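You operate a simulated robot arm through the tools that you are given. There is no shell and no other tool. Be economical: measure what you need, move in short steps, check, and stop when the job is done.

Carry out the task below with a simulated two-armed robot. There is one attempt and no reset: what you move stays moved.

Task
Hold the grey tray on the top of the side bench steady with one hand and put the red gear in it with the other.

It is judged by the outcome, as a careful person would: the job done as asked, and still so three seconds after it is handed in. It fails if anything else is knocked over, pushed out of place, dropped, spilled or broken.

Robot
Two 7-joint arms with two-finger parallel grippers on one trunk, on a base that drives. Base frame: it is fixed to the floor where the robot stands at the start and does not move with it; the origin is under the middle of the robot, x ahead of it, y to its left, z up; the surface under the hand at the start is at about z = 820. Units: mm, degrees, N and s.
The left shoulder is at the start at [80, 131, 947], the right one opposite. With the tool pointing down near the work surface each hand reaches from about 400 to 860 mm from the robot's upright axis, wherever it stands, measured 20 degrees to its own side. Places, roughly: grey tray [-1250, -2000, 750]; red gear (4x4x3 cm) [600, -200, 800]. Payload 1.57 kg a hand.
Tool frame (each hand has its own): the origin (TCP) lies between the finger pads and is the grasp point; the fingertips stand 30 mm ahead of it; z points along the fingers, y is the line along which they close. Largest opening 110 mm; finger width 24, thickness 12; the body of the gripper, 48 by 112 mm, starts 78 mm behind the TCP.
Orientation is that of the tool frame in the base frame, as a unit quaternion [w, x, y, z]. With the fingers straight down and closing along the base's y, the tool's x points along the base's -x, its y along +y and its z along -z.

Tools
- The arms move only by the tool servo_tool. It takes "left_rows", "right_rows" or both (then of equal length, played together; a hand with none holds still); each is one flat list of numbers, 7 for each row, row after row: the shift along the base's x, y, z in mm, then the turn, a rotation vector about the base's x, y, z in degrees, then the opening, from 0 (shut) to 1 (fully open). In form: [dx, dy, dz, rx, ry, rz, claw, dx, dy, dz, rx, ry, rz, claw, ...]. A call has 1 to 12 rows; each row shifts and turns the commanded pose from where the row before left it. Each row takes 0.2 s and may step no farther than 50 mm and 8.6 degrees from the row before; otherwise, or with a gripper value out of range, the whole call is refused. A pose out of reach is approached as far as the arm can. The call stops where the force on the tool passes 40 N (or 10 N more than at its start, if that is more) or the arm is blocked; 0.2 s more then pass. The fingers move at their own pace (about 108 mm/s each) and stop on an object; they squeeze with about 21 N. The grip force told is the motor's: it shows also when the fingers shut on nothing. Time passes only in rows, and 0.2 s behind the last, so rows that do not move let the fingers close. It gives the time, the measured TCP pose, the force on the tool (base axes), the opening and the grip force at its end, in the units of the frame above (readings bear some noise), with the torque about the TCP (base axes, N m) and any sound that the robot's microphone picked up, and new pictures: "show" is both (left out), scene, wrist or none (wrist: the cameras of the hands that moved).
- Cameras (640 x 400 px; columns grow to the right, rows downward): "scene" is now at [-43.2, -29.9, 1430.5]; the picture's right is [-0.20, -0.98, 0.00], its down [-0.48, 0.10, -0.87] and it looks along [0.86, -0.18, -0.49] (base axes); focal length 295 px, centre (320, 200). "left" rides on the left gripper at [70, -16, -141] in its tool frame; the picture's right is [0.23, 0.97, 0.00], its down [-0.86, 0.20, -0.48] and it looks along [-0.47, 0.11, 0.88] (tool axes); focal length 222 px, centre (320, 200). "right" rides on the right gripper at [70, 16, -141] in its tool frame; the picture's right is [-0.23, 0.97, 0.00], its down [-0.86, -0.20, -0.48] and it looks along [-0.47, -0.11, 0.88] (tool axes); focal length 222 px, centre (320, 200). There is no depth. A picture from a camera that has moved, and an enlarged one, comes with that camera's place and axes in the base frame and with its lens. The place of the scene camera against the robot may be out by one fixed shift of up to 18 mm in any direction.
- steer(legs): drives the robot by 1 to 6 legs, each [ahead, left, turn to the left] in mm, mm and degrees, along the robot's own axes; the way and the turn of a leg run together, so that a leg with both is an arc; at most 1500 mm and 180 degrees a leg. The arms and the cameras ride along, it lands a little off, and it stops where it bumps. It gives what a move gives, and a new picture of the scene camera.
- aim_head(pan, tilt): turns the head with the scene camera to pan (to the left, within 109 degrees either way) and tilt (down, from -29 to 69), counted from straight ahead of the robot. It gives what a move gives, and a new picture of the scene camera.
- inspect(camera, box): a new picture of the part [left, top, right, bottom] of that camera's present view, enlarged. The clock stands still meanwhile.
- finish_job(): hands the job in; it is judged then, once.

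Go step by step. Nothing tells you exact positions but the pictures and the camera data: compare them with the known pose of the tool, close in by small moves and look again before you grip or let go. The budget is 120 turns and 260 pictures, counting those below and the enlarged ones. Unless the task says otherwise, let go and move clear before handing in, and close with one line.

The tools are called after "Emit:" by a JSON object that holds its "op" and its "data". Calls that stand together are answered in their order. servo_tool: Moves the arms, as the interface text tells. Its arguments: {"type":"object","properties":{"left_rows":{"type":"array","items":{"type":"number"}},"right_rows":{"type":"array","items":{"type":"number"}},"show":{"type":"string","enum":["both","scene","wrist","none"]}},"required":[]} The other tools are called the same way: steer (legs) drives the base; aim_head (pan, tilt) turns the head that bears the scene camera; inspect (camera, box) takes an enlarged picture of a part of a camera's view; finish_job () hands the job in.

At the start:

```text
time_s: 0.0
left_tcp_pos: [647.2, 42.5, 1081.2]
left_ee_rot: [0.0, 0.0, 1.0, 0.0]
left_force: [-0.2, -0.8, -0.6]
left_ft_torque: [0.0, -0.03, -0.03]
left_opening: 110.2
left_finger_force: 0.0
right_tcp_pos: [456.9, -381.7, 1085.0]
right_ee_rot: [0.0, 0.0, 1.0, 0.0]
right_force: [-0.6, 0.7, 0.6]
right_ft_torque: [-0.04, 0.01, -0.04]
right_opening: 110.1
right_finger_force: 0.1
robot x, y, heading: [-0.5, -1.2, 0.0]
head pan, tilt: [-11.6, 29.2]
```

scene: 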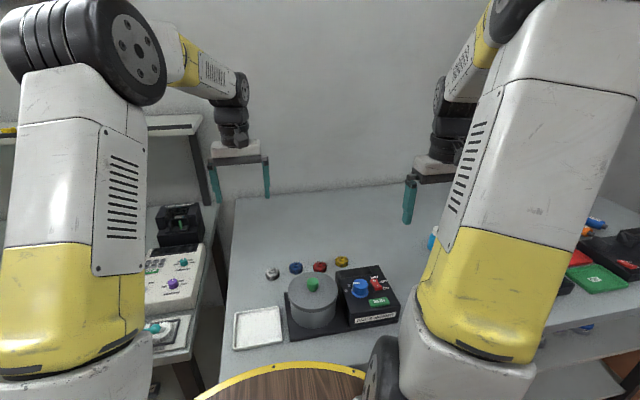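
right: 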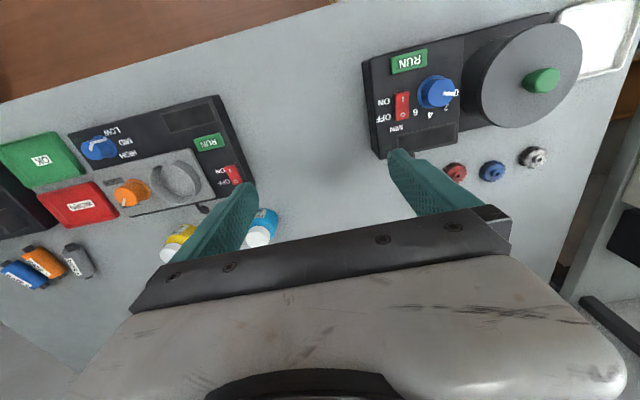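
left: 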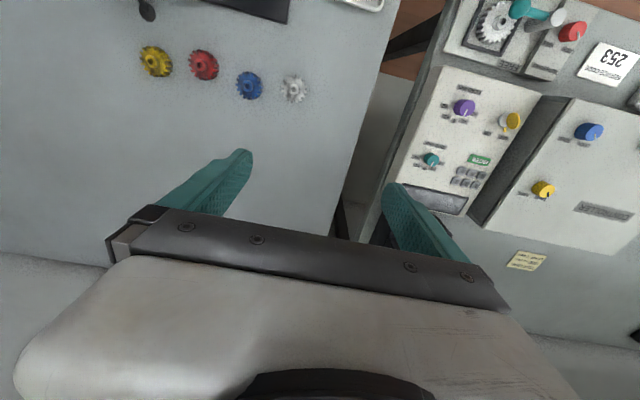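

The red gear sits in a row of four gears, at about [600, -155, 835]. I'll bring the right hand above it and look closer.

Emit:
{"op": "servo_tool", "data": {"right_rows": [20, 40, 0, 0, 0, 0, 1, 20, 40, 0, 0, 0, 0, 1, 20, 40, 0, 0, 0, 0, 1, 20, 40, -15, 0, 0, 0, 1, 20, 40, -20, 0, 0, 0, 1, 20, 10, -20, 0, 0, 0, 1, 20, 10, -20, 0, 0, 0, 0.6]}}

Emit:
{"op": "inspect", "data": {"camera": "scene", "box": [220, 220, 420, 360]}}

```text
time_s: 1.6
left_tcp_pos: [646.5, 40.2, 1082.2]
left_ee_rot: [0.0, 0.0, 1.0, 0.001]
left_force: [-0.7, 0.0, 0.5]
left_ft_torque: [0.01, 0.01, 0.0]
left_opening: 110.2
left_finger_force: 0.1
right_tcp_pos: [594.0, -161.2, 1007.5]
right_ee_rot: [0.0, 0.001, 1.0, 0.0]
right_force: [-0.5, 0.0, -0.1]
right_ft_torque: [0.03, 0.01, 0.02]
right_opening: 66.3
right_finger_force: 0.1
robot x, y, heading: [0.5, 2.7, -0.1]
head pan, tilt: [-11.6, 29.2]
camera scene: at [-43.5, -29.9, 1430.5], right [-0.2, -0.98, 0.0], down [-0.48, 0.1, -0.87], along [0.86, -0.18, -0.49], focal length 295 px, centre (320, 200)
camera right: at [524.2, -145.0, 1147.7], right [0.23, 0.97, 0.0], down [0.85, -0.2, 0.48], along [0.47, -0.11, -0.88], focal length 222 px, centre (320, 200)
```

scene: 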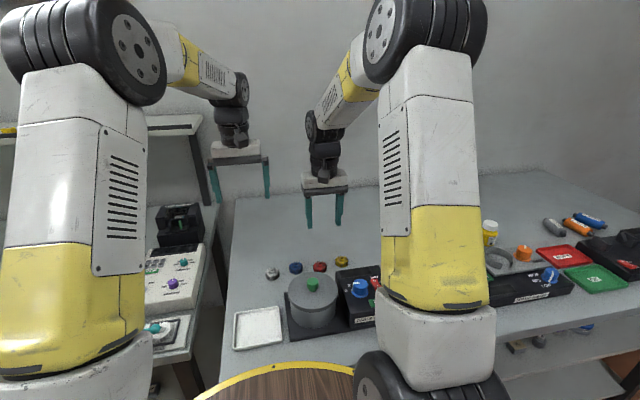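
right: 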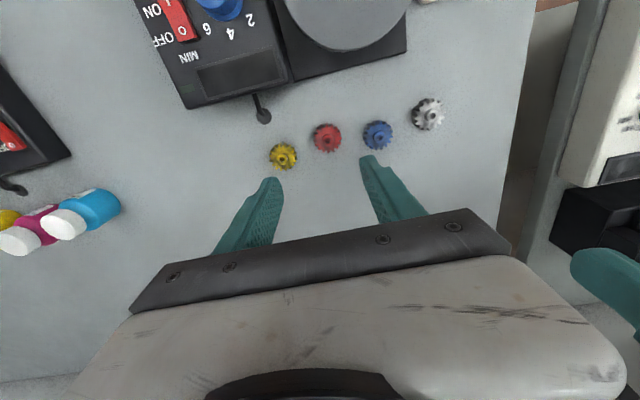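

```text
2.86 times, centred on (320, 290) of scene
camera zoom: at [-43.5, -29.9, 1430.5], right [-0.2, -0.98, 0.0], down [-0.48, 0.1, -0.87], along [0.86, -0.18, -0.49], focal length 842 px, centre (320, -57)
```

zoom: 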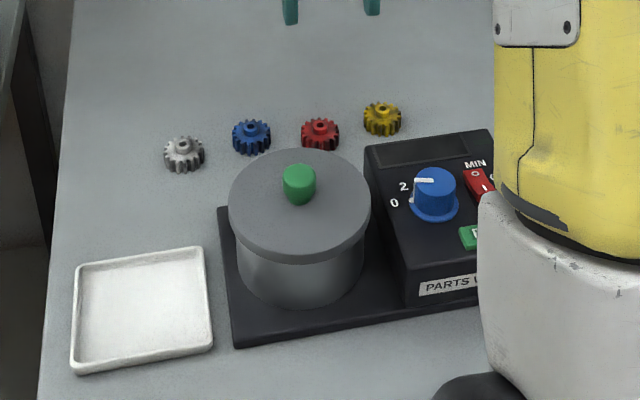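

The red gear is at about [598, -151], with neighbours 67 mm away along y and the pot about 90 mm nearer to me. I'll turn the hand so the fingers close along x, which leaves more room, then come partway down.

Emit:
{"op": "servo_tool", "data": {"right_rows": [1, 1, -6, 0, 0, 8.2, 0.64, 1, 1, -6, 0, 0, 8.2, 0.64, 1, 1, -6, 0, 0, 8.2, 0.64, 1, 1, -6, 0, 0, 8.2, 0.64, 0, 1, -6, 0, 0, 8.2, 0.64, 0, 1, -6, 0, 0, 8.2, 0.64, 0, 1, -6, 0, 0, 8.2, 0.64, 0, 1, -6, 0, 0, 8.2, 0.64, 0, 1, -6, 0, 0, 8.2, 0.64, 0, 1, -6, 0, 0, 8.2, 0.64, 0, 0, -6, 0, 0, 8, 0.64]}}

```text
time_s: 4.0
left_tcp_pos: [646.0, 40.2, 1082.0]
left_ee_rot: [0.001, 0.0, 1.0, 0.0]
left_force: [-0.6, 0.6, -0.3]
left_ft_torque: [-0.04, 0.0, 0.0]
left_opening: 110.2
left_finger_force: 0.0
right_tcp_pos: [598.8, -151.7, 944.6]
right_ee_rot: [0.0, 0.708, -0.707, 0.0]
right_force: [-0.3, -0.5, 0.4]
right_ft_torque: [-0.03, -0.02, -0.05]
right_opening: 70.9
right_finger_force: 0.0
robot x, y, heading: [-2.6, -0.4, -0.3]
head pan, tilt: [-11.6, 29.2]
camera scene: at [-43.2, -29.8, 1430.5], right [-0.2, -0.98, 0.0], down [-0.48, 0.1, -0.87], along [0.86, -0.18, -0.49], focal length 295 px, centre (320, 200)
camera right: at [582.7, -221.6, 1084.0], right [-0.97, 0.22, 0.0], down [0.2, 0.86, 0.48], along [0.11, 0.47, -0.88], focal length 222 px, centre (320, 200)
```

scene: 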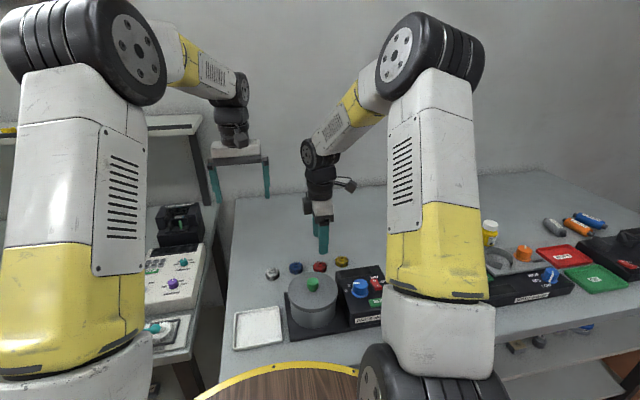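
right: 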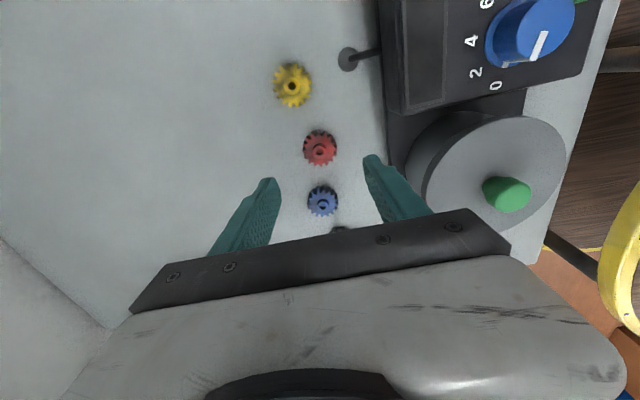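

The gear measures [598, -154], right under the hand. I'll go down and check before gripping.

Emit:
{"op": "servo_tool", "data": {"right_rows": [0, -1, -20, 0, 0, 0, 0.64, 0, -1, -20, 0, 0, 0, 0.64, 0, 0, -20, 0, 0, 0, 0.64, 0, 0, -15, 0, 0, 0, 0.64]}}

Emit:
{"op": "inspect", "data": {"camera": "scene", "box": [270, 220, 370, 290]}}

```text
time_s: 5.0
left_tcp_pos: [646.3, 40.6, 1081.3]
left_ee_rot: [0.0, -0.001, 1.0, 0.0]
left_force: [0.1, -0.2, 0.2]
left_ft_torque: [-0.02, -0.03, 0.03]
left_opening: 110.0
left_finger_force: 0.0
right_tcp_pos: [600.8, -153.7, 868.3]
right_ee_rot: [0.0, -0.707, 0.708, 0.0]
right_force: [0.1, -0.1, 0.3]
right_ft_torque: [0.0, 0.0, -0.02]
right_opening: 70.7
right_finger_force: 0.0
robot x, y, heading: [1.6, 0.5, -0.1]
head pan, tilt: [-11.6, 29.2]
camera scene: at [-43.2, -29.8, 1430.5], right [-0.2, -0.98, 0.0], down [-0.48, 0.1, -0.87], along [0.86, -0.18, -0.49], focal length 295 px, centre (320, 200)
camera right: at [583.1, -223.2, 1008.3], right [-0.97, 0.23, 0.0], down [0.2, 0.85, 0.48], along [0.11, 0.47, -0.88], focal length 222 px, centre (320, 200)
```

scene: 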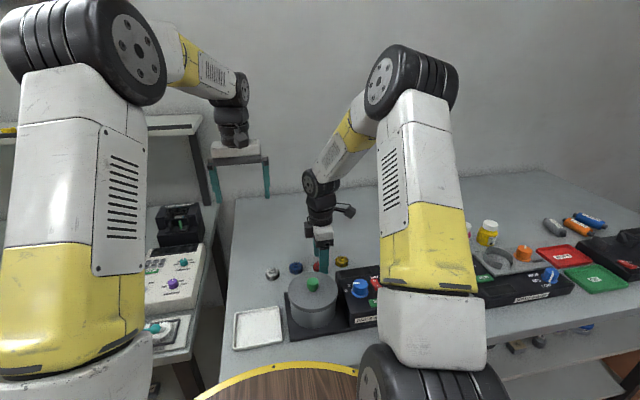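
right: 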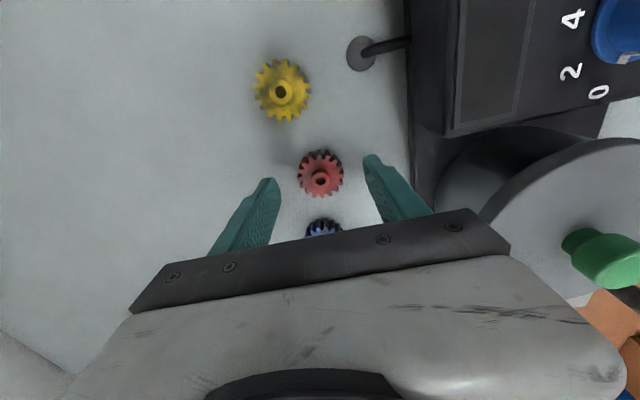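

```text
5.71 times, centred on (320, 255) of scene
camera zoom: at [-43.2, -29.8, 1430.5], right [-0.2, -0.98, 0.0], down [-0.48, 0.1, -0.87], along [0.86, -0.18, -0.49], focal length 1683 px, centre (320, -114)
```

zoom: 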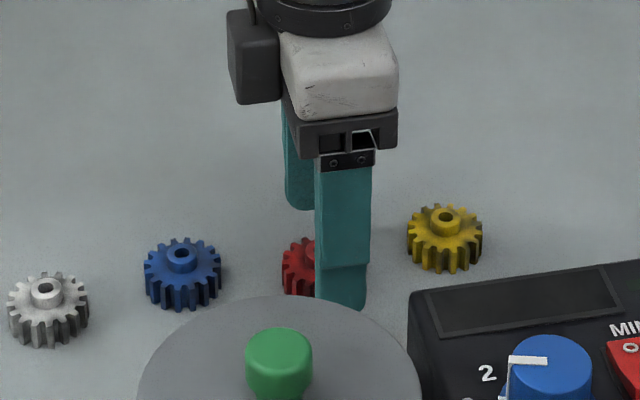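

The gear is centred within about 2 mm, so I'll lower the last bit and grip it.

Emit:
{"op": "servo_tool", "data": {"right_rows": [-1, -2, -7, 0, 0, 0, 0.64, -1, 0, -7, 0, 0, 0, 0.64, 0, 0, 0, 0, 0, 0, 0, 0, 0, 0, 0, 0, 0, 0, 0, 0, 0, 0, 0, 0, 0], "show": "wrist"}}

```text
time_s: 6.2
left_tcp_pos: [647.0, 40.7, 1081.3]
left_ee_rot: [0.0, -0.001, 1.0, -0.001]
left_force: [-0.4, 0.1, 0.8]
left_ft_torque: [0.01, 0.0, 0.01]
left_opening: 110.0
left_finger_force: 0.0
right_tcp_pos: [598.0, -156.2, 855.1]
right_ee_rot: [0.0, 0.708, -0.706, 0.0]
right_force: [-0.1, 0.2, -0.2]
right_ft_torque: [-0.01, 0.04, -0.02]
right_opening: 37.7
right_finger_force: 21.1
robot x, y, heading: [0.8, 1.3, 0.2]
head pan, tilt: [-11.6, 29.2]
camera right: at [581.3, -226.1, 994.9], right [-0.97, 0.23, 0.0], down [0.2, 0.86, 0.48], along [0.11, 0.47, -0.88], focal length 222 px, centre (320, 200)
```

right: 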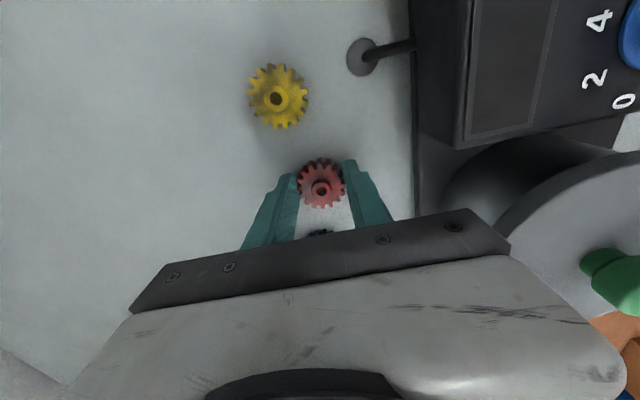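

The gear is gripped at an opening of 37.7 mm. I'll lift it straight up and check it stays in.

Emit:
{"op": "servo_tool", "data": {"right_rows": [0, 0, 20, 0, 0, 0, 0, 0, 0, 30, 0, 0, 0, 0, 0, 0, 35, 0, 0, 0, 0, 0, 0, 40, 0, 0, 0, 0, 0, 0, 40, 0, 0, 0, 0, 0, 0, 40, 0, 0, 0, 0, 0, 0, 30, 0, 0, 0, 0]}}

Emit:
{"op": "aim_head", "data": {"pan": -105, "tilt": 20}}

```text
time_s: 7.8
left_tcp_pos: [647.5, 41.1, 1081.7]
left_ee_rot: [-0.001, 0.0, 1.0, -0.001]
left_force: [0.3, 0.4, -0.3]
left_ft_torque: [-0.01, 0.04, -0.04]
left_opening: 110.3
left_finger_force: 0.1
right_tcp_pos: [599.1, -154.5, 1090.7]
right_ee_rot: [0.001, -0.707, 0.707, 0.0]
right_force: [-0.5, -0.2, 0.2]
right_ft_torque: [0.0, 0.02, -0.01]
right_opening: 37.5
right_finger_force: 21.4
robot x, y, heading: [0.5, -2.3, -0.2]
head pan, tilt: [-11.6, 29.2]
camera scene: at [-43.0, -29.9, 1430.5], right [-0.2, -0.98, 0.0], down [-0.48, 0.1, -0.87], along [0.85, -0.18, -0.49], focal length 295 px, centre (320, 200)
camera right: at [582.4, -225.5, 1231.2], right [-0.97, 0.23, 0.0], down [0.2, 0.85, 0.48], along [0.11, 0.47, -0.88], focal length 222 px, centre (320, 200)
```

scene: 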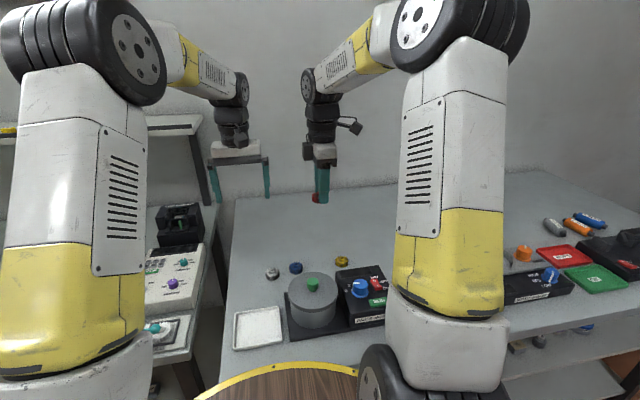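
right: 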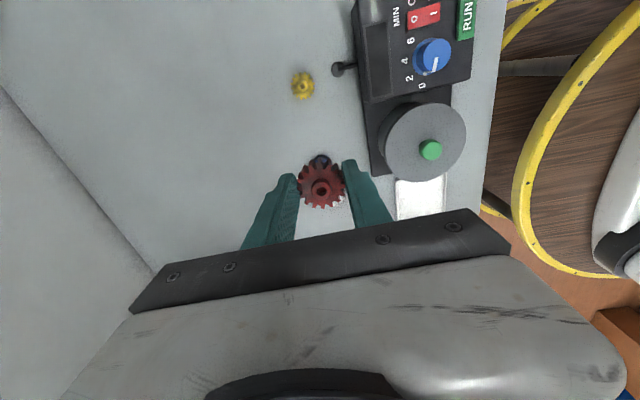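

```text
time_s: 9.5
left_tcp_pos: [646.2, 40.3, 1082.1]
left_ee_rot: [0.0, 0.0, 1.0, 0.001]
left_force: [-1.0, -0.9, 0.2]
left_ft_torque: [0.0, 0.0, 0.02]
left_opening: 110.1
left_finger_force: 0.0
right_tcp_pos: [599.2, -156.4, 1091.2]
right_ee_rot: [0.0, 0.707, -0.707, -0.001]
right_force: [-0.3, -0.1, -0.2]
right_ft_torque: [0.0, -0.02, 0.04]
right_opening: 37.5
right_finger_force: 21.0
robot x, y, heading: [1.8, 0.7, -0.0]
head pan, tilt: [-105.0, 20.0]
camera scene: at [-156.1, -101.6, 1445.3], right [-0.97, 0.26, 0.0], down [0.09, 0.33, -0.94], along [-0.24, -0.91, -0.34], focal length 295 px, centre (320, 200)
```

scene: 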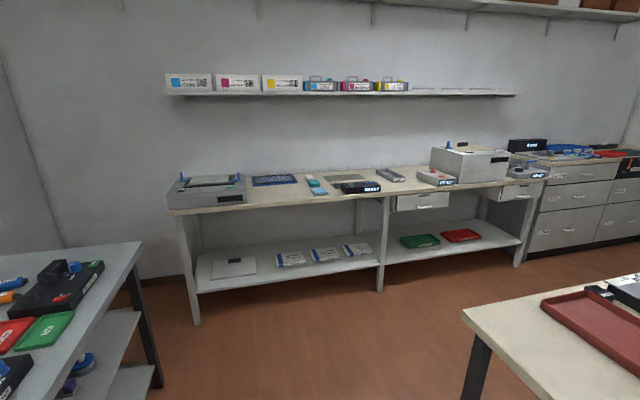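

The gear is held. The side bench is along the far wall, so I'll zoom in to find the grey tray.

Emit:
{"op": "inspect", "data": {"camera": "scene", "box": [290, 130, 450, 230]}}

Emit:
{"op": "inspect", "data": {"camera": "scene", "box": [150, 130, 310, 230]}}

Emit:
{"op": "inspect", "data": {"camera": "scene", "box": [420, 130, 640, 268]}}

```text
4.00 times, centred on (370, 180) of scene
camera zoom: at [-156.1, -101.6, 1445.3], right [-0.97, 0.26, 0.0], down [0.09, 0.33, -0.94], along [-0.24, -0.91, -0.34], focal length 1178 px, centre (120, 280)
```

zoom: 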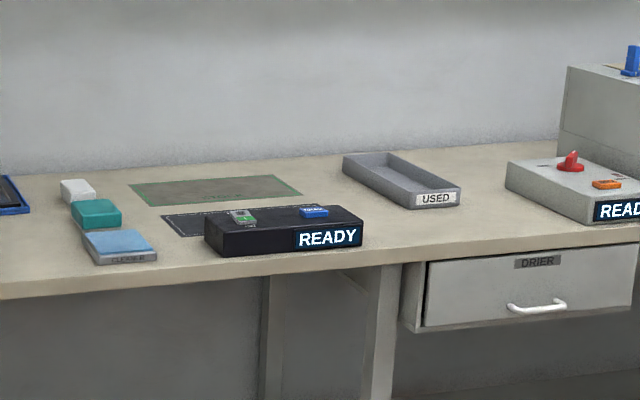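

```text
4.00 times, centred on (230, 180) of scene
camera zoom: at [-156.1, -101.6, 1445.3], right [-0.97, 0.26, 0.0], down [0.09, 0.33, -0.94], along [-0.24, -0.91, -0.34], focal length 1178 px, centre (680, 280)
```

zoom: 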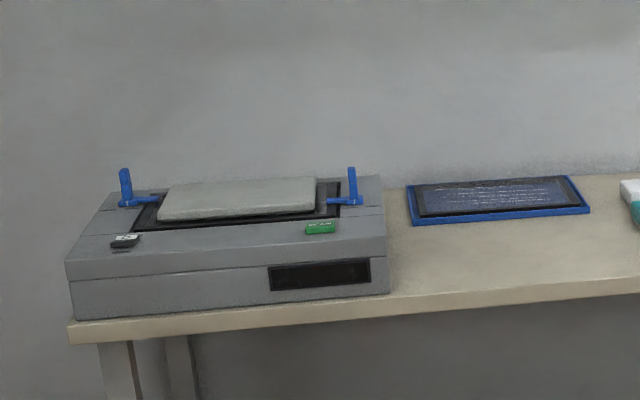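

```text
2.90 times, centred on (530, 199) of scene
camera zoom: at [-156.1, -101.6, 1445.3], right [-0.97, 0.26, 0.0], down [0.09, 0.33, -0.94], along [-0.24, -0.91, -0.34], focal length 854 px, centre (-289, 203)
```

zoom: 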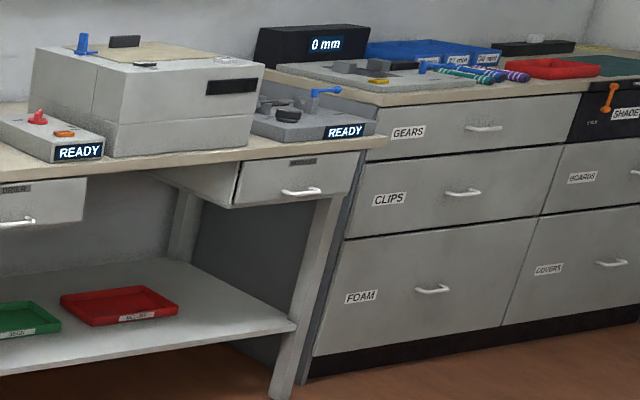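

The grey tray is the one marked "USED" on the far bench, roughly x = -1300. The aisle is clear, so I'll back off a little, turn right to face the bench and move down the aisle.

Emit:
{"op": "steer", "data": {"legs": [[-80, 0, 0], [0, 0, -90], [500, 0, 0]]}}

Emit:
{"op": "aim_head", "data": {"pan": -30, "tilt": 25}}

```text
time_s: 17.0
left_tcp_pos: [-31.6, -1159.9, 1081.4]
left_ee_rot: [0.0, 0.704, 0.71, 0.0]
left_force: [1.1, -0.5, -0.2]
left_ft_torque: [-0.02, -0.02, 0.02]
left_opening: 110.3
left_finger_force: 0.1
right_tcp_pos: [-229.1, -1113.0, 1090.5]
right_ee_rot: [0.0, -0.005, 1.0, 0.0]
right_force: [0.3, 0.1, -0.8]
right_ft_torque: [0.0, -0.01, -0.01]
right_opening: 37.3
right_finger_force: 20.8
robot x, y, heading: [-79.8, -513.6, -89.6]
head pan, tilt: [-105.0, 20.0]
camera scene: at [-161.5, -360.9, 1445.3], right [0.25, 0.97, 0.0], down [0.33, -0.09, -0.94], along [-0.91, 0.24, -0.34], focal length 295 px, centre (320, 200)
```

scene: 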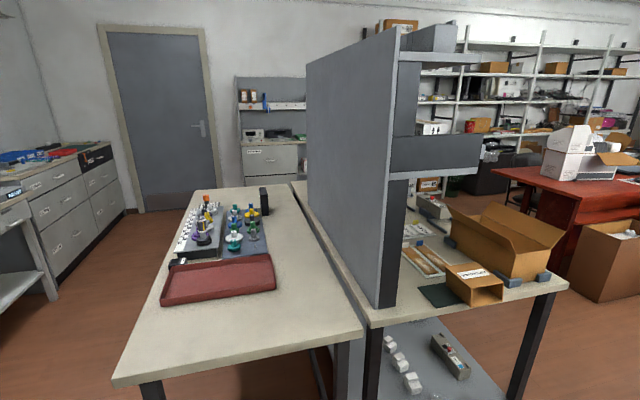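

```text
time_s: 18.4
left_tcp_pos: [-31.3, -1158.6, 1081.2]
left_ee_rot: [0.001, 0.704, 0.71, 0.001]
left_force: [-0.2, 0.3, 0.2]
left_ft_torque: [0.02, 0.02, 0.0]
left_opening: 109.9
left_finger_force: 0.0
right_tcp_pos: [-228.6, -1111.9, 1089.4]
right_ee_rot: [0.0, -0.004, 1.0, 0.001]
right_force: [0.0, -0.3, -0.4]
right_ft_torque: [-0.02, 0.06, 0.02]
right_opening: 37.4
right_finger_force: 21.0
robot x, y, heading: [-77.9, -514.6, -89.6]
head pan, tilt: [-30.0, 25.0]
camera scene: at [-116.8, -464.5, 1437.2], right [-0.87, 0.49, 0.0], down [0.21, 0.37, -0.91], along [-0.45, -0.79, -0.42], focal length 295 px, centre (320, 200)
```

scene: 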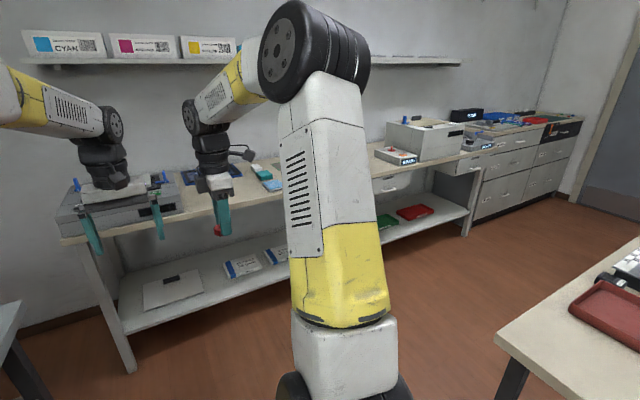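

The way is clear. I'll go ahead, then strafe right along the bench and look for the tray.

Emit:
{"op": "steer", "data": {"legs": [[620, 0, 0], [0, -1200, 0]]}}

Emit:
{"op": "aim_head", "data": {"pan": 0, "tilt": 35}}

```text
time_s: 27.6
left_tcp_pos: [-1201.9, -1808.5, 1081.2]
left_ee_rot: [0.0, 0.7, 0.714, -0.001]
left_force: [0.1, -0.1, 0.5]
left_ft_torque: [-0.03, -0.01, -0.02]
left_opening: 109.8
left_finger_force: 0.0
right_tcp_pos: [-1398.8, -1765.6, 1090.7]
right_ee_rot: [0.0, -0.011, 1.0, 0.0]
right_force: [0.3, -0.5, 0.4]
right_ft_torque: [-0.01, 0.01, -0.01]
right_opening: 37.3
right_finger_force: 21.1
robot x, y, heading: [-1254.7, -1165.4, -88.8]
head pan, tilt: [-30.0, 25.0]
camera scene: at [-1295.1, -1116.3, 1437.2], right [-0.88, 0.48, 0.0], down [0.2, 0.37, -0.91], along [-0.44, -0.79, -0.42], focal length 295 px, centre (320, 200)
```

scene: 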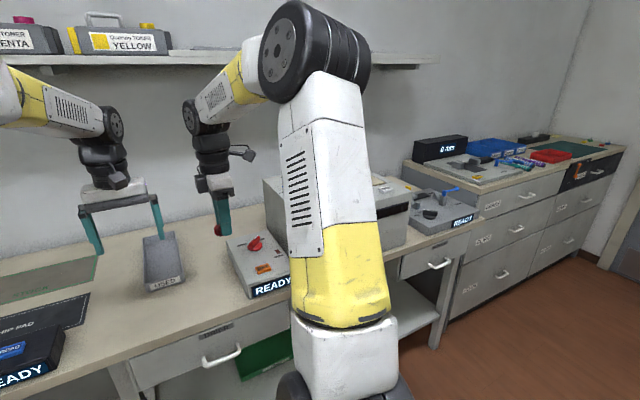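

```text
time_s: 28.5
left_tcp_pos: [-1199.5, -1808.6, 1081.7]
left_ee_rot: [0.0, 0.699, 0.715, 0.001]
left_force: [-0.6, -0.8, -0.1]
left_ft_torque: [0.0, -0.01, -0.01]
left_opening: 110.0
left_finger_force: 0.0
right_tcp_pos: [-1399.1, -1766.3, 1090.8]
right_ee_rot: [0.0, -0.01, 1.0, 0.0]
right_force: [0.6, -0.4, -1.3]
right_ft_torque: [0.02, 0.01, 0.01]
right_opening: 37.3
right_finger_force: 20.9
robot x, y, heading: [-1253.8, -1163.7, -88.7]
head pan, tilt: [0.0, 35.0]
camera scene: at [-1248.9, -1123.6, 1421.4], right [-1.0, -0.02, 0.0], down [-0.01, 0.57, -0.82], along [0.02, -0.82, -0.57], focal length 295 px, centre (320, 200)
```

scene: 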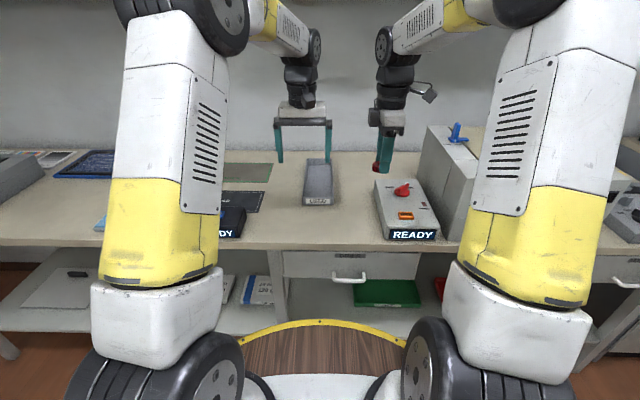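

The tray is straight ahead, at about y = -2150. I'll use the left wrist camera to locate it better.

Emit:
{"op": "inspect", "data": {"camera": "left", "box": [0, 0, 640, 400]}}

Emit:
{"op": "inspect", "data": {"camera": "scene", "box": [250, 130, 410, 230]}}

```text
1.00 times, centred on (320, 200) of left (not enlarged: the box is as wide or as high as the picture)
camera zoom: at [-1218.1, -1741.2, 1222.9], right [0.97, 0.25, 0.0], down [0.22, -0.85, 0.48], along [0.12, -0.46, -0.88], focal length 222 px, centre (320, 200)
```

zoom: 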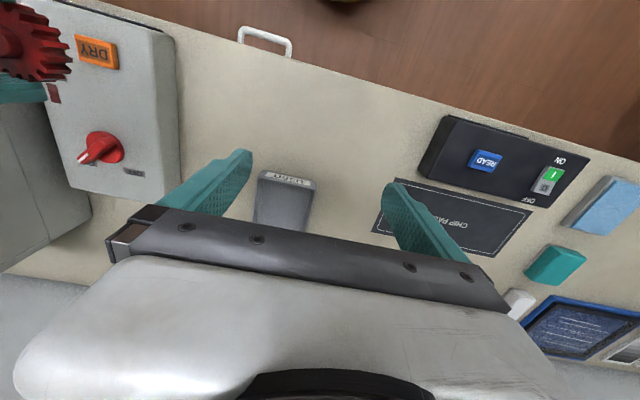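

```text
4.00 times, centred on (330, 180) of scene
camera zoom: at [-1248.9, -1123.6, 1421.4], right [-1.0, -0.02, 0.0], down [-0.01, 0.57, -0.82], along [0.02, -0.82, -0.57], focal length 1178 px, centre (280, 280)
```

zoom: 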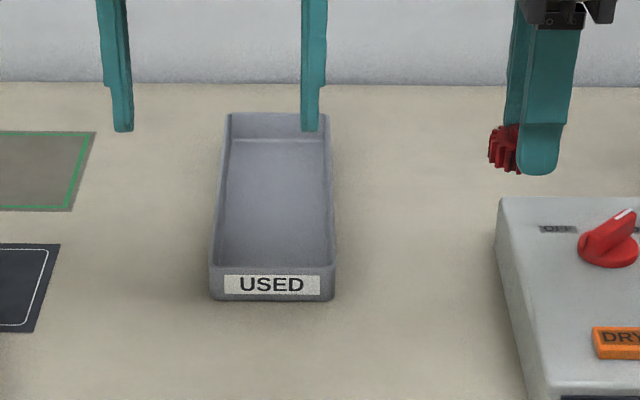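

The tray seems to be about 100 x 270 mm, lined up with the y axis, centred near [-1228, -2045], with the bench top at about z = 840. I'll drive in closer.

Emit:
{"op": "steer", "data": {"legs": [[215, 30, -1.2]]}}

Emit:
{"op": "aim_head", "data": {"pan": 0, "tilt": 48}}

Emit:
{"op": "inspect", "data": {"camera": "left", "box": [0, 0, 640, 400]}}

Emit:
{"op": "inspect", "data": {"camera": "right", "box": [0, 0, 640, 400]}}

```text
time_s: 30.2
left_tcp_pos: [-1181.5, -2023.1, 1082.4]
left_ee_rot: [0.0, 0.707, 0.708, 0.0]
left_force: [0.8, -0.6, -0.8]
left_ft_torque: [-0.01, 0.0, -0.01]
left_opening: 110.3
left_finger_force: 0.0
right_tcp_pos: [-1379.0, -1974.4, 1090.0]
right_ee_rot: [0.0, 0.0, 1.0, 0.0]
right_force: [-0.2, 0.4, -0.1]
right_ft_torque: [-0.01, 0.03, 0.0]
right_opening: 37.7
right_finger_force: 21.3
robot x, y, heading: [-1219.9, -1374.7, -90.0]
head pan, tilt: [0.0, 35.0]
camera scene: at [-1215.3, -1336.2, 1421.4], right [-1.0, 0.0, 0.0], down [0.0, 0.57, -0.82], along [0.0, -0.82, -0.57], focal length 295 px, centre (320, 200)
```

scene: 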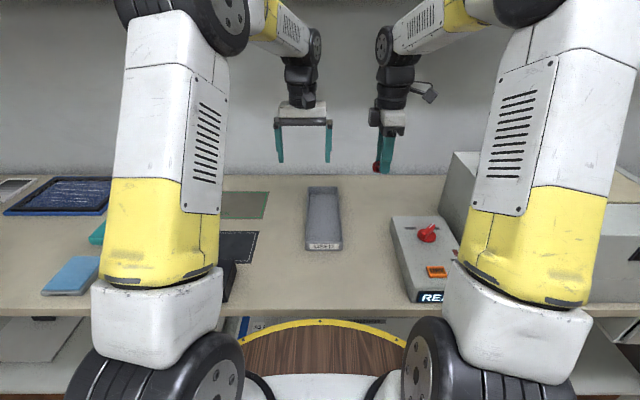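

```text
time_s: 30.9
left_tcp_pos: [-1181.0, -2023.0, 1081.5]
left_ee_rot: [0.001, 0.707, 0.708, 0.0]
left_force: [0.1, -0.9, 0.7]
left_ft_torque: [0.02, 0.05, -0.01]
left_opening: 109.9
left_finger_force: 0.0
right_tcp_pos: [-1380.5, -1975.1, 1090.9]
right_ee_rot: [0.0, 0.0, 1.0, 0.0]
right_force: [0.1, -0.1, -0.7]
right_ft_torque: [0.04, 0.01, 0.03]
right_opening: 37.5
right_finger_force: 21.0
robot x, y, heading: [-1221.6, -1376.5, -90.1]
head pan, tilt: [0.0, 48.0]
camera scene: at [-1215.3, -1327.1, 1402.5], right [-1.0, 0.0, 0.0], down [0.0, 0.74, -0.67], along [0.0, -0.67, -0.74], focal length 295 px, centre (320, 200)
```

scene: 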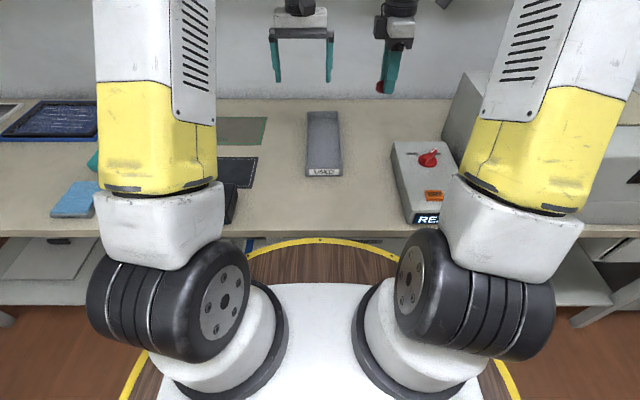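

```text
1.00 times, centred on (320, 200) of left (not enlarged: the box is as wide or as high as the picture)
camera zoom: at [-1197.8, -1954.6, 1222.9], right [0.97, 0.23, 0.0], down [0.2, -0.86, 0.48], along [0.11, -0.47, -0.88], focal length 222 px, centre (320, 200)
```

zoom: 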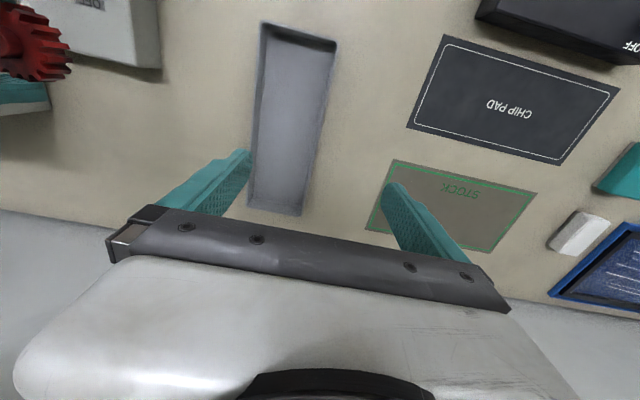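

```text
1.00 times, centred on (320, 200) of right (not enlarged: the box is as wide or as high as the picture)
camera zoom: at [-1448.6, -1959.0, 1230.9], right [0.23, 0.97, 0.0], down [0.86, -0.2, 0.48], along [0.47, -0.11, -0.88], focal length 222 px, centre (320, 200)
```

zoom: 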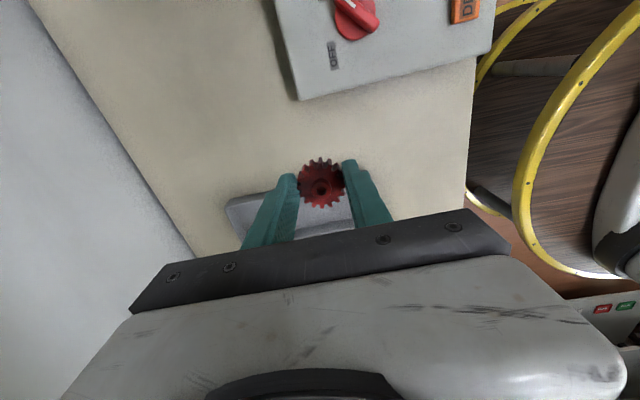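

From the left wrist camera the tray spans roughly x -1277 to -1185 and y -1912 to -2166, with the rim near z = 890. I'll bring the left hand over the left wall at the near end and look again.

Emit:
{"op": "servo_tool", "data": {"left_rows": [0, 10, -15, 0, 0, 0, 0.8, 0, 10, -15, 0, 0, 0, 0.6, 0, 10, -15, 0, 0, 0, 0.55, -1, 10, -15, 0, 0, 0, 0.55, -1, 10, -15, 0, 0, 0, 0.55, -2, 10, -15, 0, 0, 0, 0.55, -2, 8, -10, 0, 0, 0, 0.55]}}

Emit:
{"op": "inspect", "data": {"camera": "scene", "box": [260, 70, 420, 190]}}

```text
time_s: 32.5
left_tcp_pos: [-1186.1, -1955.1, 981.2]
left_ee_rot: [0.0, 0.706, 0.708, 0.0]
left_force: [-0.6, -0.9, -0.3]
left_ft_torque: [-0.03, 0.01, 0.02]
left_opening: 60.5
left_finger_force: 0.0
right_tcp_pos: [-1379.6, -1975.8, 1090.7]
right_ee_rot: [0.001, 0.0, 1.0, 0.0]
right_force: [1.4, 0.1, 0.3]
right_ft_torque: [0.01, -0.03, 0.0]
right_opening: 37.3
right_finger_force: 21.1
robot x, y, heading: [-1220.4, -1375.1, -89.8]
head pan, tilt: [0.0, 48.0]
camera scene: at [-1215.3, -1327.1, 1402.4], right [-1.0, 0.0, 0.0], down [0.0, 0.74, -0.67], along [0.0, -0.67, -0.74], focal length 295 px, centre (320, 200)
camera left: at [-1202.9, -1886.1, 1121.8], right [0.97, 0.23, 0.0], down [0.2, -0.85, 0.48], along [0.11, -0.47, -0.88], focal length 222 px, centre (320, 200)
```

scene: 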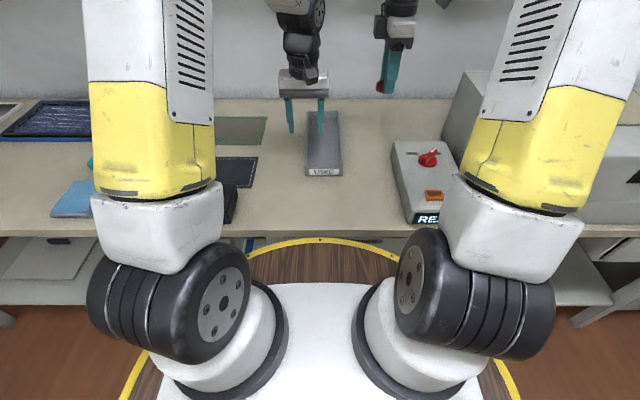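
left: 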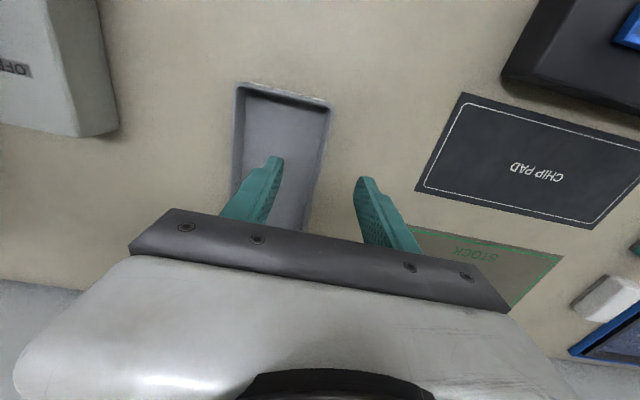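

```text
3.33 times, centred on (340, 130) of scene
camera zoom: at [-1215.3, -1327.1, 1402.4], right [-1.0, 0.0, 0.0], down [0.0, 0.74, -0.67], along [0.0, -0.67, -0.74], focal length 982 px, centre (253, 433)
```

zoom: 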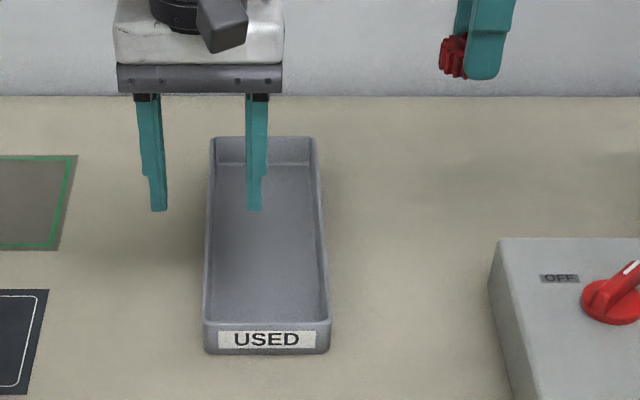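

The bench top comes out near z = 837 and the rim near 875, with the left wall at about x = -1188. I'll lower the left hand further to check the alignment before straddling the wall.

Emit:
{"op": "servo_tool", "data": {"left_rows": [-1, 0, -20, 0, 0, 0, 0.45, -1, 0, -20, 0, 0, 0, 0.45, 0, 0, -18, 0, 0, 0, 0.45]}}

Emit:
{"op": "inspect", "data": {"camera": "scene", "box": [280, 90, 380, 190]}}

```text
time_s: 33.3
left_tcp_pos: [-1190.5, -1954.2, 923.4]
left_ee_rot: [0.0, 0.707, 0.707, 0.0]
left_force: [0.1, 0.0, 0.1]
left_ft_torque: [-0.03, 0.01, 0.01]
left_opening: 49.3
left_finger_force: 0.1
right_tcp_pos: [-1378.8, -1976.2, 1090.6]
right_ee_rot: [0.0, 0.0, 1.0, 0.0]
right_force: [0.2, 0.2, 0.3]
right_ft_torque: [-0.02, -0.02, 0.01]
right_opening: 37.6
right_finger_force: 20.6
robot x, y, heading: [-1219.4, -1374.6, -89.8]
head pan, tilt: [0.0, 48.0]
camera scene: at [-1215.3, -1326.9, 1402.4], right [-1.0, 0.0, 0.0], down [0.0, 0.74, -0.67], along [0.0, -0.67, -0.74], focal length 295 px, centre (320, 200)
camera left: at [-1206.3, -1885.9, 1065.0], right [0.97, 0.23, 0.0], down [0.2, -0.86, 0.48], along [0.11, -0.47, -0.88], focal length 222 px, centre (320, 200)
```

scene: 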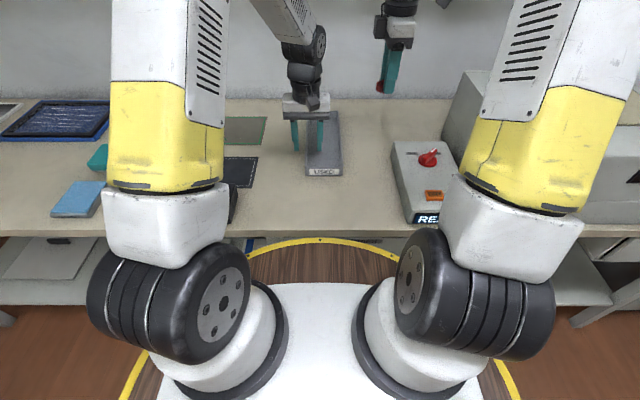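
left: 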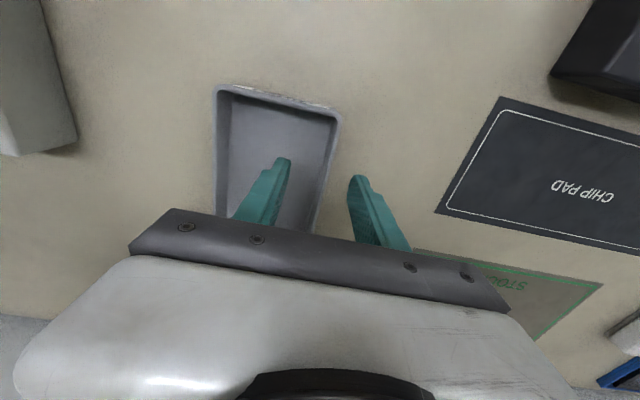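

```text
4.00 times, centred on (330, 140) of scene
camera zoom: at [-1215.3, -1326.9, 1402.4], right [-1.0, 0.0, 0.0], down [0.0, 0.74, -0.67], along [0.0, -0.67, -0.74], focal length 1178 px, centre (280, 440)
```

zoom: 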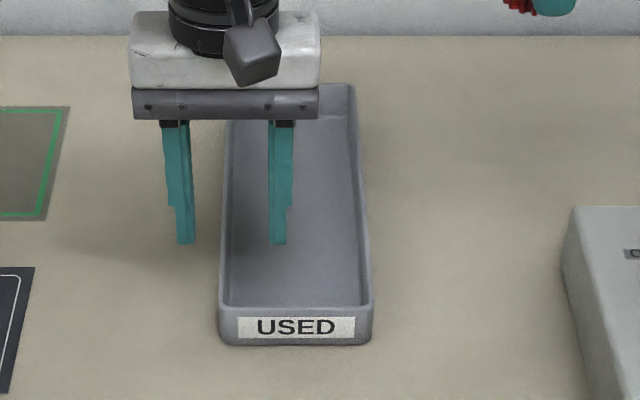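

The left wall is at about x = -1186, so I'll shift 4 mm, go down to straddle it and look again before closing.

Emit:
{"op": "servo_tool", "data": {"left_rows": [4, 0, -8, 0, 0, 0, 0.45, 0, 0, -10, 0, 0, 0, 0.45, 0, 0, -10, 0, 0, 0, 0.45, 0, 0, -8, 0, 0, 0, 0.45], "show": "wrist"}}

Emit:
{"op": "inspect", "data": {"camera": "scene", "box": [280, 90, 380, 190]}}

```text
time_s: 34.3
left_tcp_pos: [-1185.1, -1954.6, 887.9]
left_ee_rot: [0.001, 0.707, 0.707, 0.001]
left_force: [-0.6, -0.6, -0.4]
left_ft_torque: [-0.02, -0.02, 0.04]
left_opening: 49.4
left_finger_force: 0.0
right_tcp_pos: [-1379.1, -1975.4, 1091.0]
right_ee_rot: [0.0, 0.0, 1.0, 0.0]
right_force: [-0.3, -0.4, -0.2]
right_ft_torque: [-0.03, 0.0, -0.01]
right_opening: 37.5
right_finger_force: 21.2
robot x, y, heading: [-1221.7, -1379.9, -90.0]
head pan, tilt: [0.0, 48.0]
camera left: at [-1202.0, -1886.0, 1029.0], right [0.97, 0.23, 0.0], down [0.2, -0.86, 0.48], along [0.11, -0.47, -0.88], focal length 222 px, centre (320, 200)
```

left: 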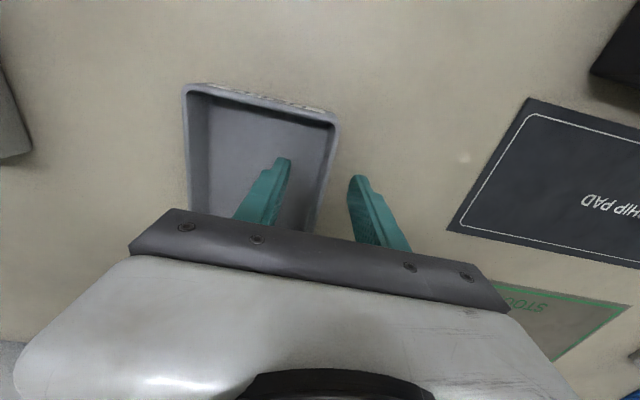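

```text
4.00 times, centred on (330, 140) of scene
camera zoom: at [-1215.3, -1327.0, 1402.4], right [-1.0, 0.0, 0.0], down [0.0, 0.74, -0.67], along [0.0, -0.67, -0.74], focal length 1178 px, centre (280, 440)
```

zoom: 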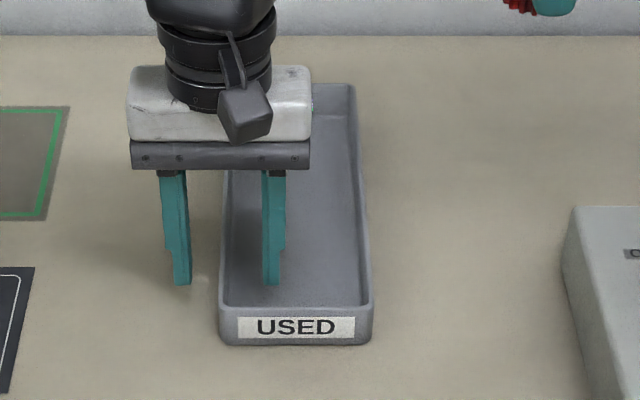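

The fingers straddle the wall within 2 mm. I'll lower a little more and close gently on it.

Emit:
{"op": "servo_tool", "data": {"left_rows": [-1, 0, -5, 0, 0, 0, 0.45, 0, 0, 0, 0, 0, 0, 0.3, 0, 0, 0, 0, 0, 0, 0.2, 0, 0, 0, 0, 0, 0, 0.1, 0, 0, 0, 0, 0, 0, 0, 0, 0, 0, 0, 0, 0, 0], "show": "wrist"}}

Emit:
{"op": "inspect", "data": {"camera": "scene", "box": [280, 90, 380, 190]}}

```text
time_s: 35.7
left_tcp_pos: [-1187.6, -1954.4, 881.8]
left_ee_rot: [0.0, 0.707, 0.707, -0.001]
left_force: [0.1, -0.9, 0.5]
left_ft_torque: [-0.11, 0.03, 0.06]
left_opening: 3.7
left_finger_force: 21.1
right_tcp_pos: [-1378.9, -1975.7, 1090.5]
right_ee_rot: [0.001, 0.001, 1.0, 0.0]
right_force: [0.0, -0.2, -0.1]
right_ft_torque: [0.0, -0.03, 0.0]
right_opening: 37.3
right_finger_force: 20.7
robot x, y, heading: [-1221.0, -1375.6, -90.1]
head pan, tilt: [0.0, 48.0]
camera left: at [-1203.3, -1886.3, 1023.8], right [0.97, 0.23, 0.0], down [0.2, -0.85, 0.48], along [0.11, -0.47, -0.88], focal length 222 px, centre (320, 200)
```

left: 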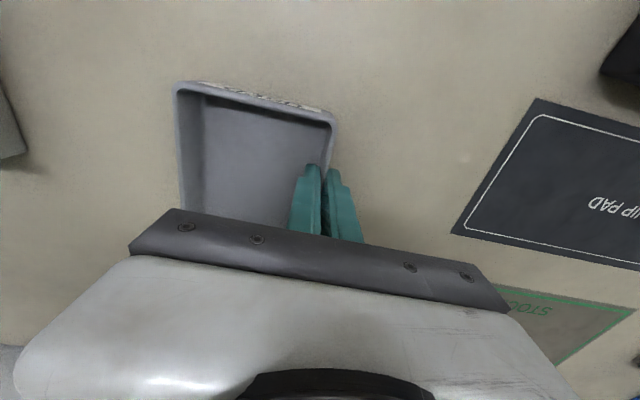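

```text
4.00 times, centred on (330, 140) of scene
camera zoom: at [-1215.3, -1327.1, 1402.4], right [-1.0, 0.0, 0.0], down [0.0, 0.74, -0.67], along [0.0, -0.67, -0.74], focal length 1178 px, centre (280, 440)
```

zoom: 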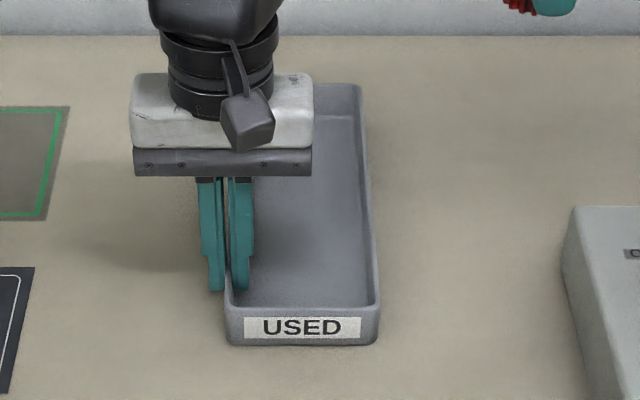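

The left hand has the tray wall at 3.7 mm. Now I'll bring the gear over the far half of the tray, clear of the left hand.

Emit:
{"op": "servo_tool", "data": {"right_rows": [0, -27, 0, 0, 0, 0, 0, 0, -27, 0, 0, 0, 0, 0, 20, -27, 0, 0, 0, 0, 0, 24, -28, -10, 0, 0, 0, 0, 25, 0, -20, 0, 0, 0, 0, 25, 0, -20, 0, 0, 0, 0, 25, 0, -20, 0, 0, 0, 0, 25, 0, -20, 0, 0, 0, 0]}}

Emit:
{"op": "inspect", "data": {"camera": "scene", "box": [270, 70, 390, 190]}}

```text
time_s: 37.5
left_tcp_pos: [-1186.9, -1954.7, 882.7]
left_ee_rot: [0.0, 0.707, 0.707, 0.0]
left_force: [0.0, -0.6, 0.4]
left_ft_torque: [0.19, -0.03, 0.0]
left_opening: 3.9
left_finger_force: 21.4
right_tcp_pos: [-1232.8, -2085.6, 1000.7]
right_ee_rot: [-0.001, 0.0, 1.0, 0.0]
right_force: [-0.9, 0.6, 0.2]
right_ft_torque: [0.0, -0.03, -0.03]
right_opening: 37.6
right_finger_force: 20.7
robot x, y, heading: [-1223.1, -1374.7, -90.1]
head pan, tilt: [0.0, 48.0]
camera scene: at [-1215.5, -1327.1, 1402.4], right [-1.0, 0.0, 0.0], down [0.0, 0.74, -0.67], along [0.0, -0.67, -0.74], focal length 295 px, centre (320, 200)
camera right: at [-1303.8, -2068.6, 1141.9], right [0.23, 0.97, 0.0], down [0.86, -0.2, 0.48], along [0.47, -0.11, -0.88], focal length 222 px, centre (320, 200)
```

scene: 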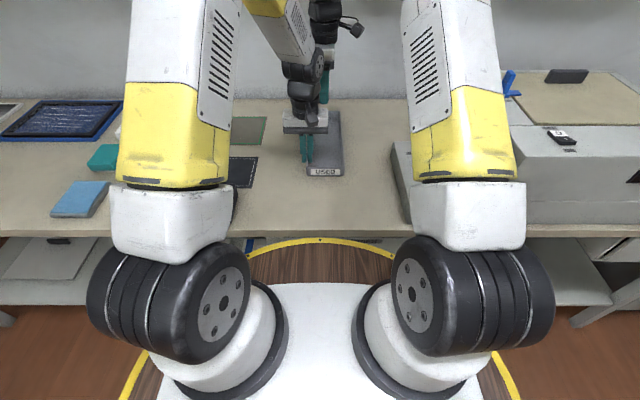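
right: 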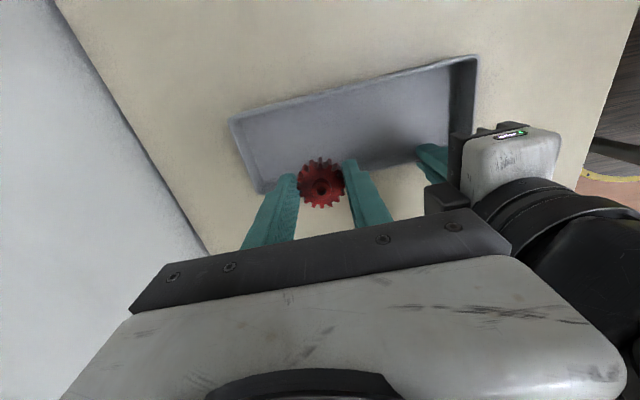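

```text
3.33 times, centred on (330, 130) of scene
camera zoom: at [-1215.5, -1327.1, 1402.4], right [-1.0, 0.0, 0.0], down [0.0, 0.74, -0.67], along [0.0, -0.67, -0.74], focal length 982 px, centre (287, 433)
```

zoom: 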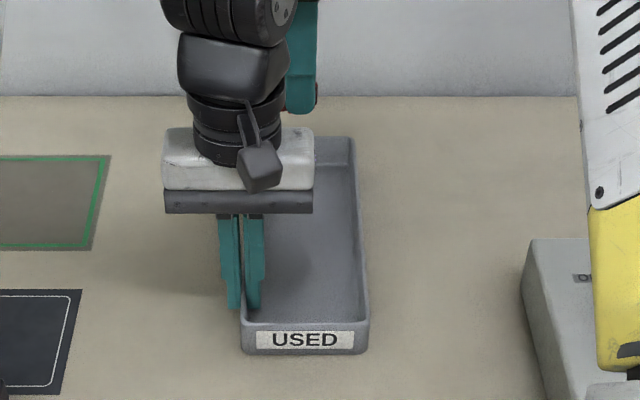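

The tray is at x -1287 to -1190 and y -1909 to -2178. I'll centre the gear over its far half and go down.

Emit:
{"op": "servo_tool", "data": {"right_rows": [-5, -6, -15, 0, 0, 0, 0, 0, 0, -25, 0, 0, 0, 0, 0, 0, -25, 0, 0, 0, 0, 0, 0, -20, 0, 0, 0, 0, 0, 0, -15, 0, 0, 0, 0], "show": "both"}}

```text
time_s: 38.7
left_tcp_pos: [-1187.2, -1955.3, 882.3]
left_ee_rot: [0.0, 0.707, 0.707, 0.0]
left_force: [0.7, -0.9, -1.0]
left_ft_torque: [0.05, -0.01, 0.02]
left_opening: 3.5
left_finger_force: 21.0
right_tcp_pos: [-1240.0, -2090.0, 899.3]
right_ee_rot: [0.0, 0.0, 1.0, 0.0]
right_force: [-0.5, -0.7, -0.1]
right_ft_torque: [-0.01, 0.0, -0.04]
right_opening: 37.5
right_finger_force: 20.9
robot x, y, heading: [-1224.1, -1377.8, -90.1]
head pan, tilt: [0.0, 48.0]
camera scene: at [-1215.3, -1327.1, 1402.4], right [-1.0, 0.0, 0.0], down [0.0, 0.74, -0.67], along [0.0, -0.67, -0.74], focal length 295 px, centre (320, 200)
camera right: at [-1309.9, -2073.9, 1040.4], right [0.23, 0.97, 0.0], down [0.86, -0.2, 0.48], along [0.47, -0.11, -0.88], focal length 222 px, centre (320, 200)
```

scene: 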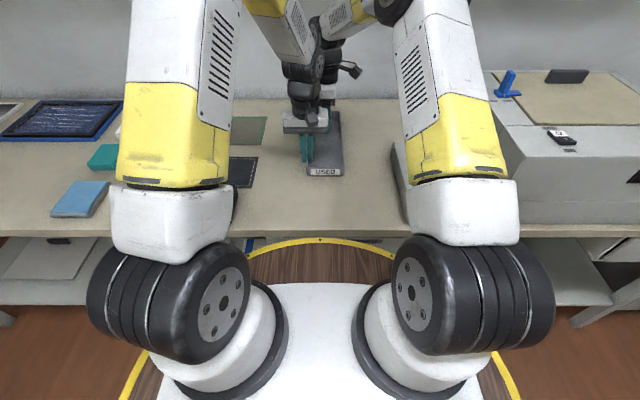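
right: 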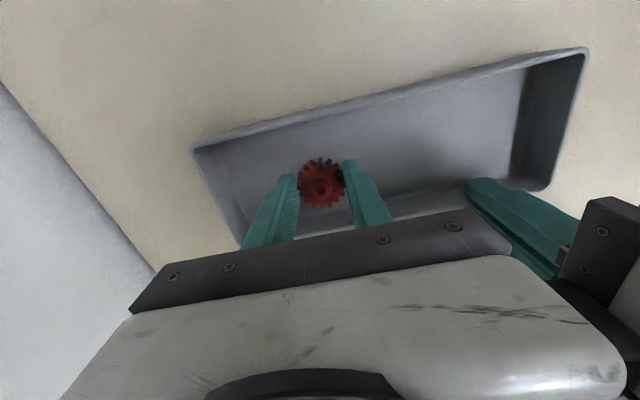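

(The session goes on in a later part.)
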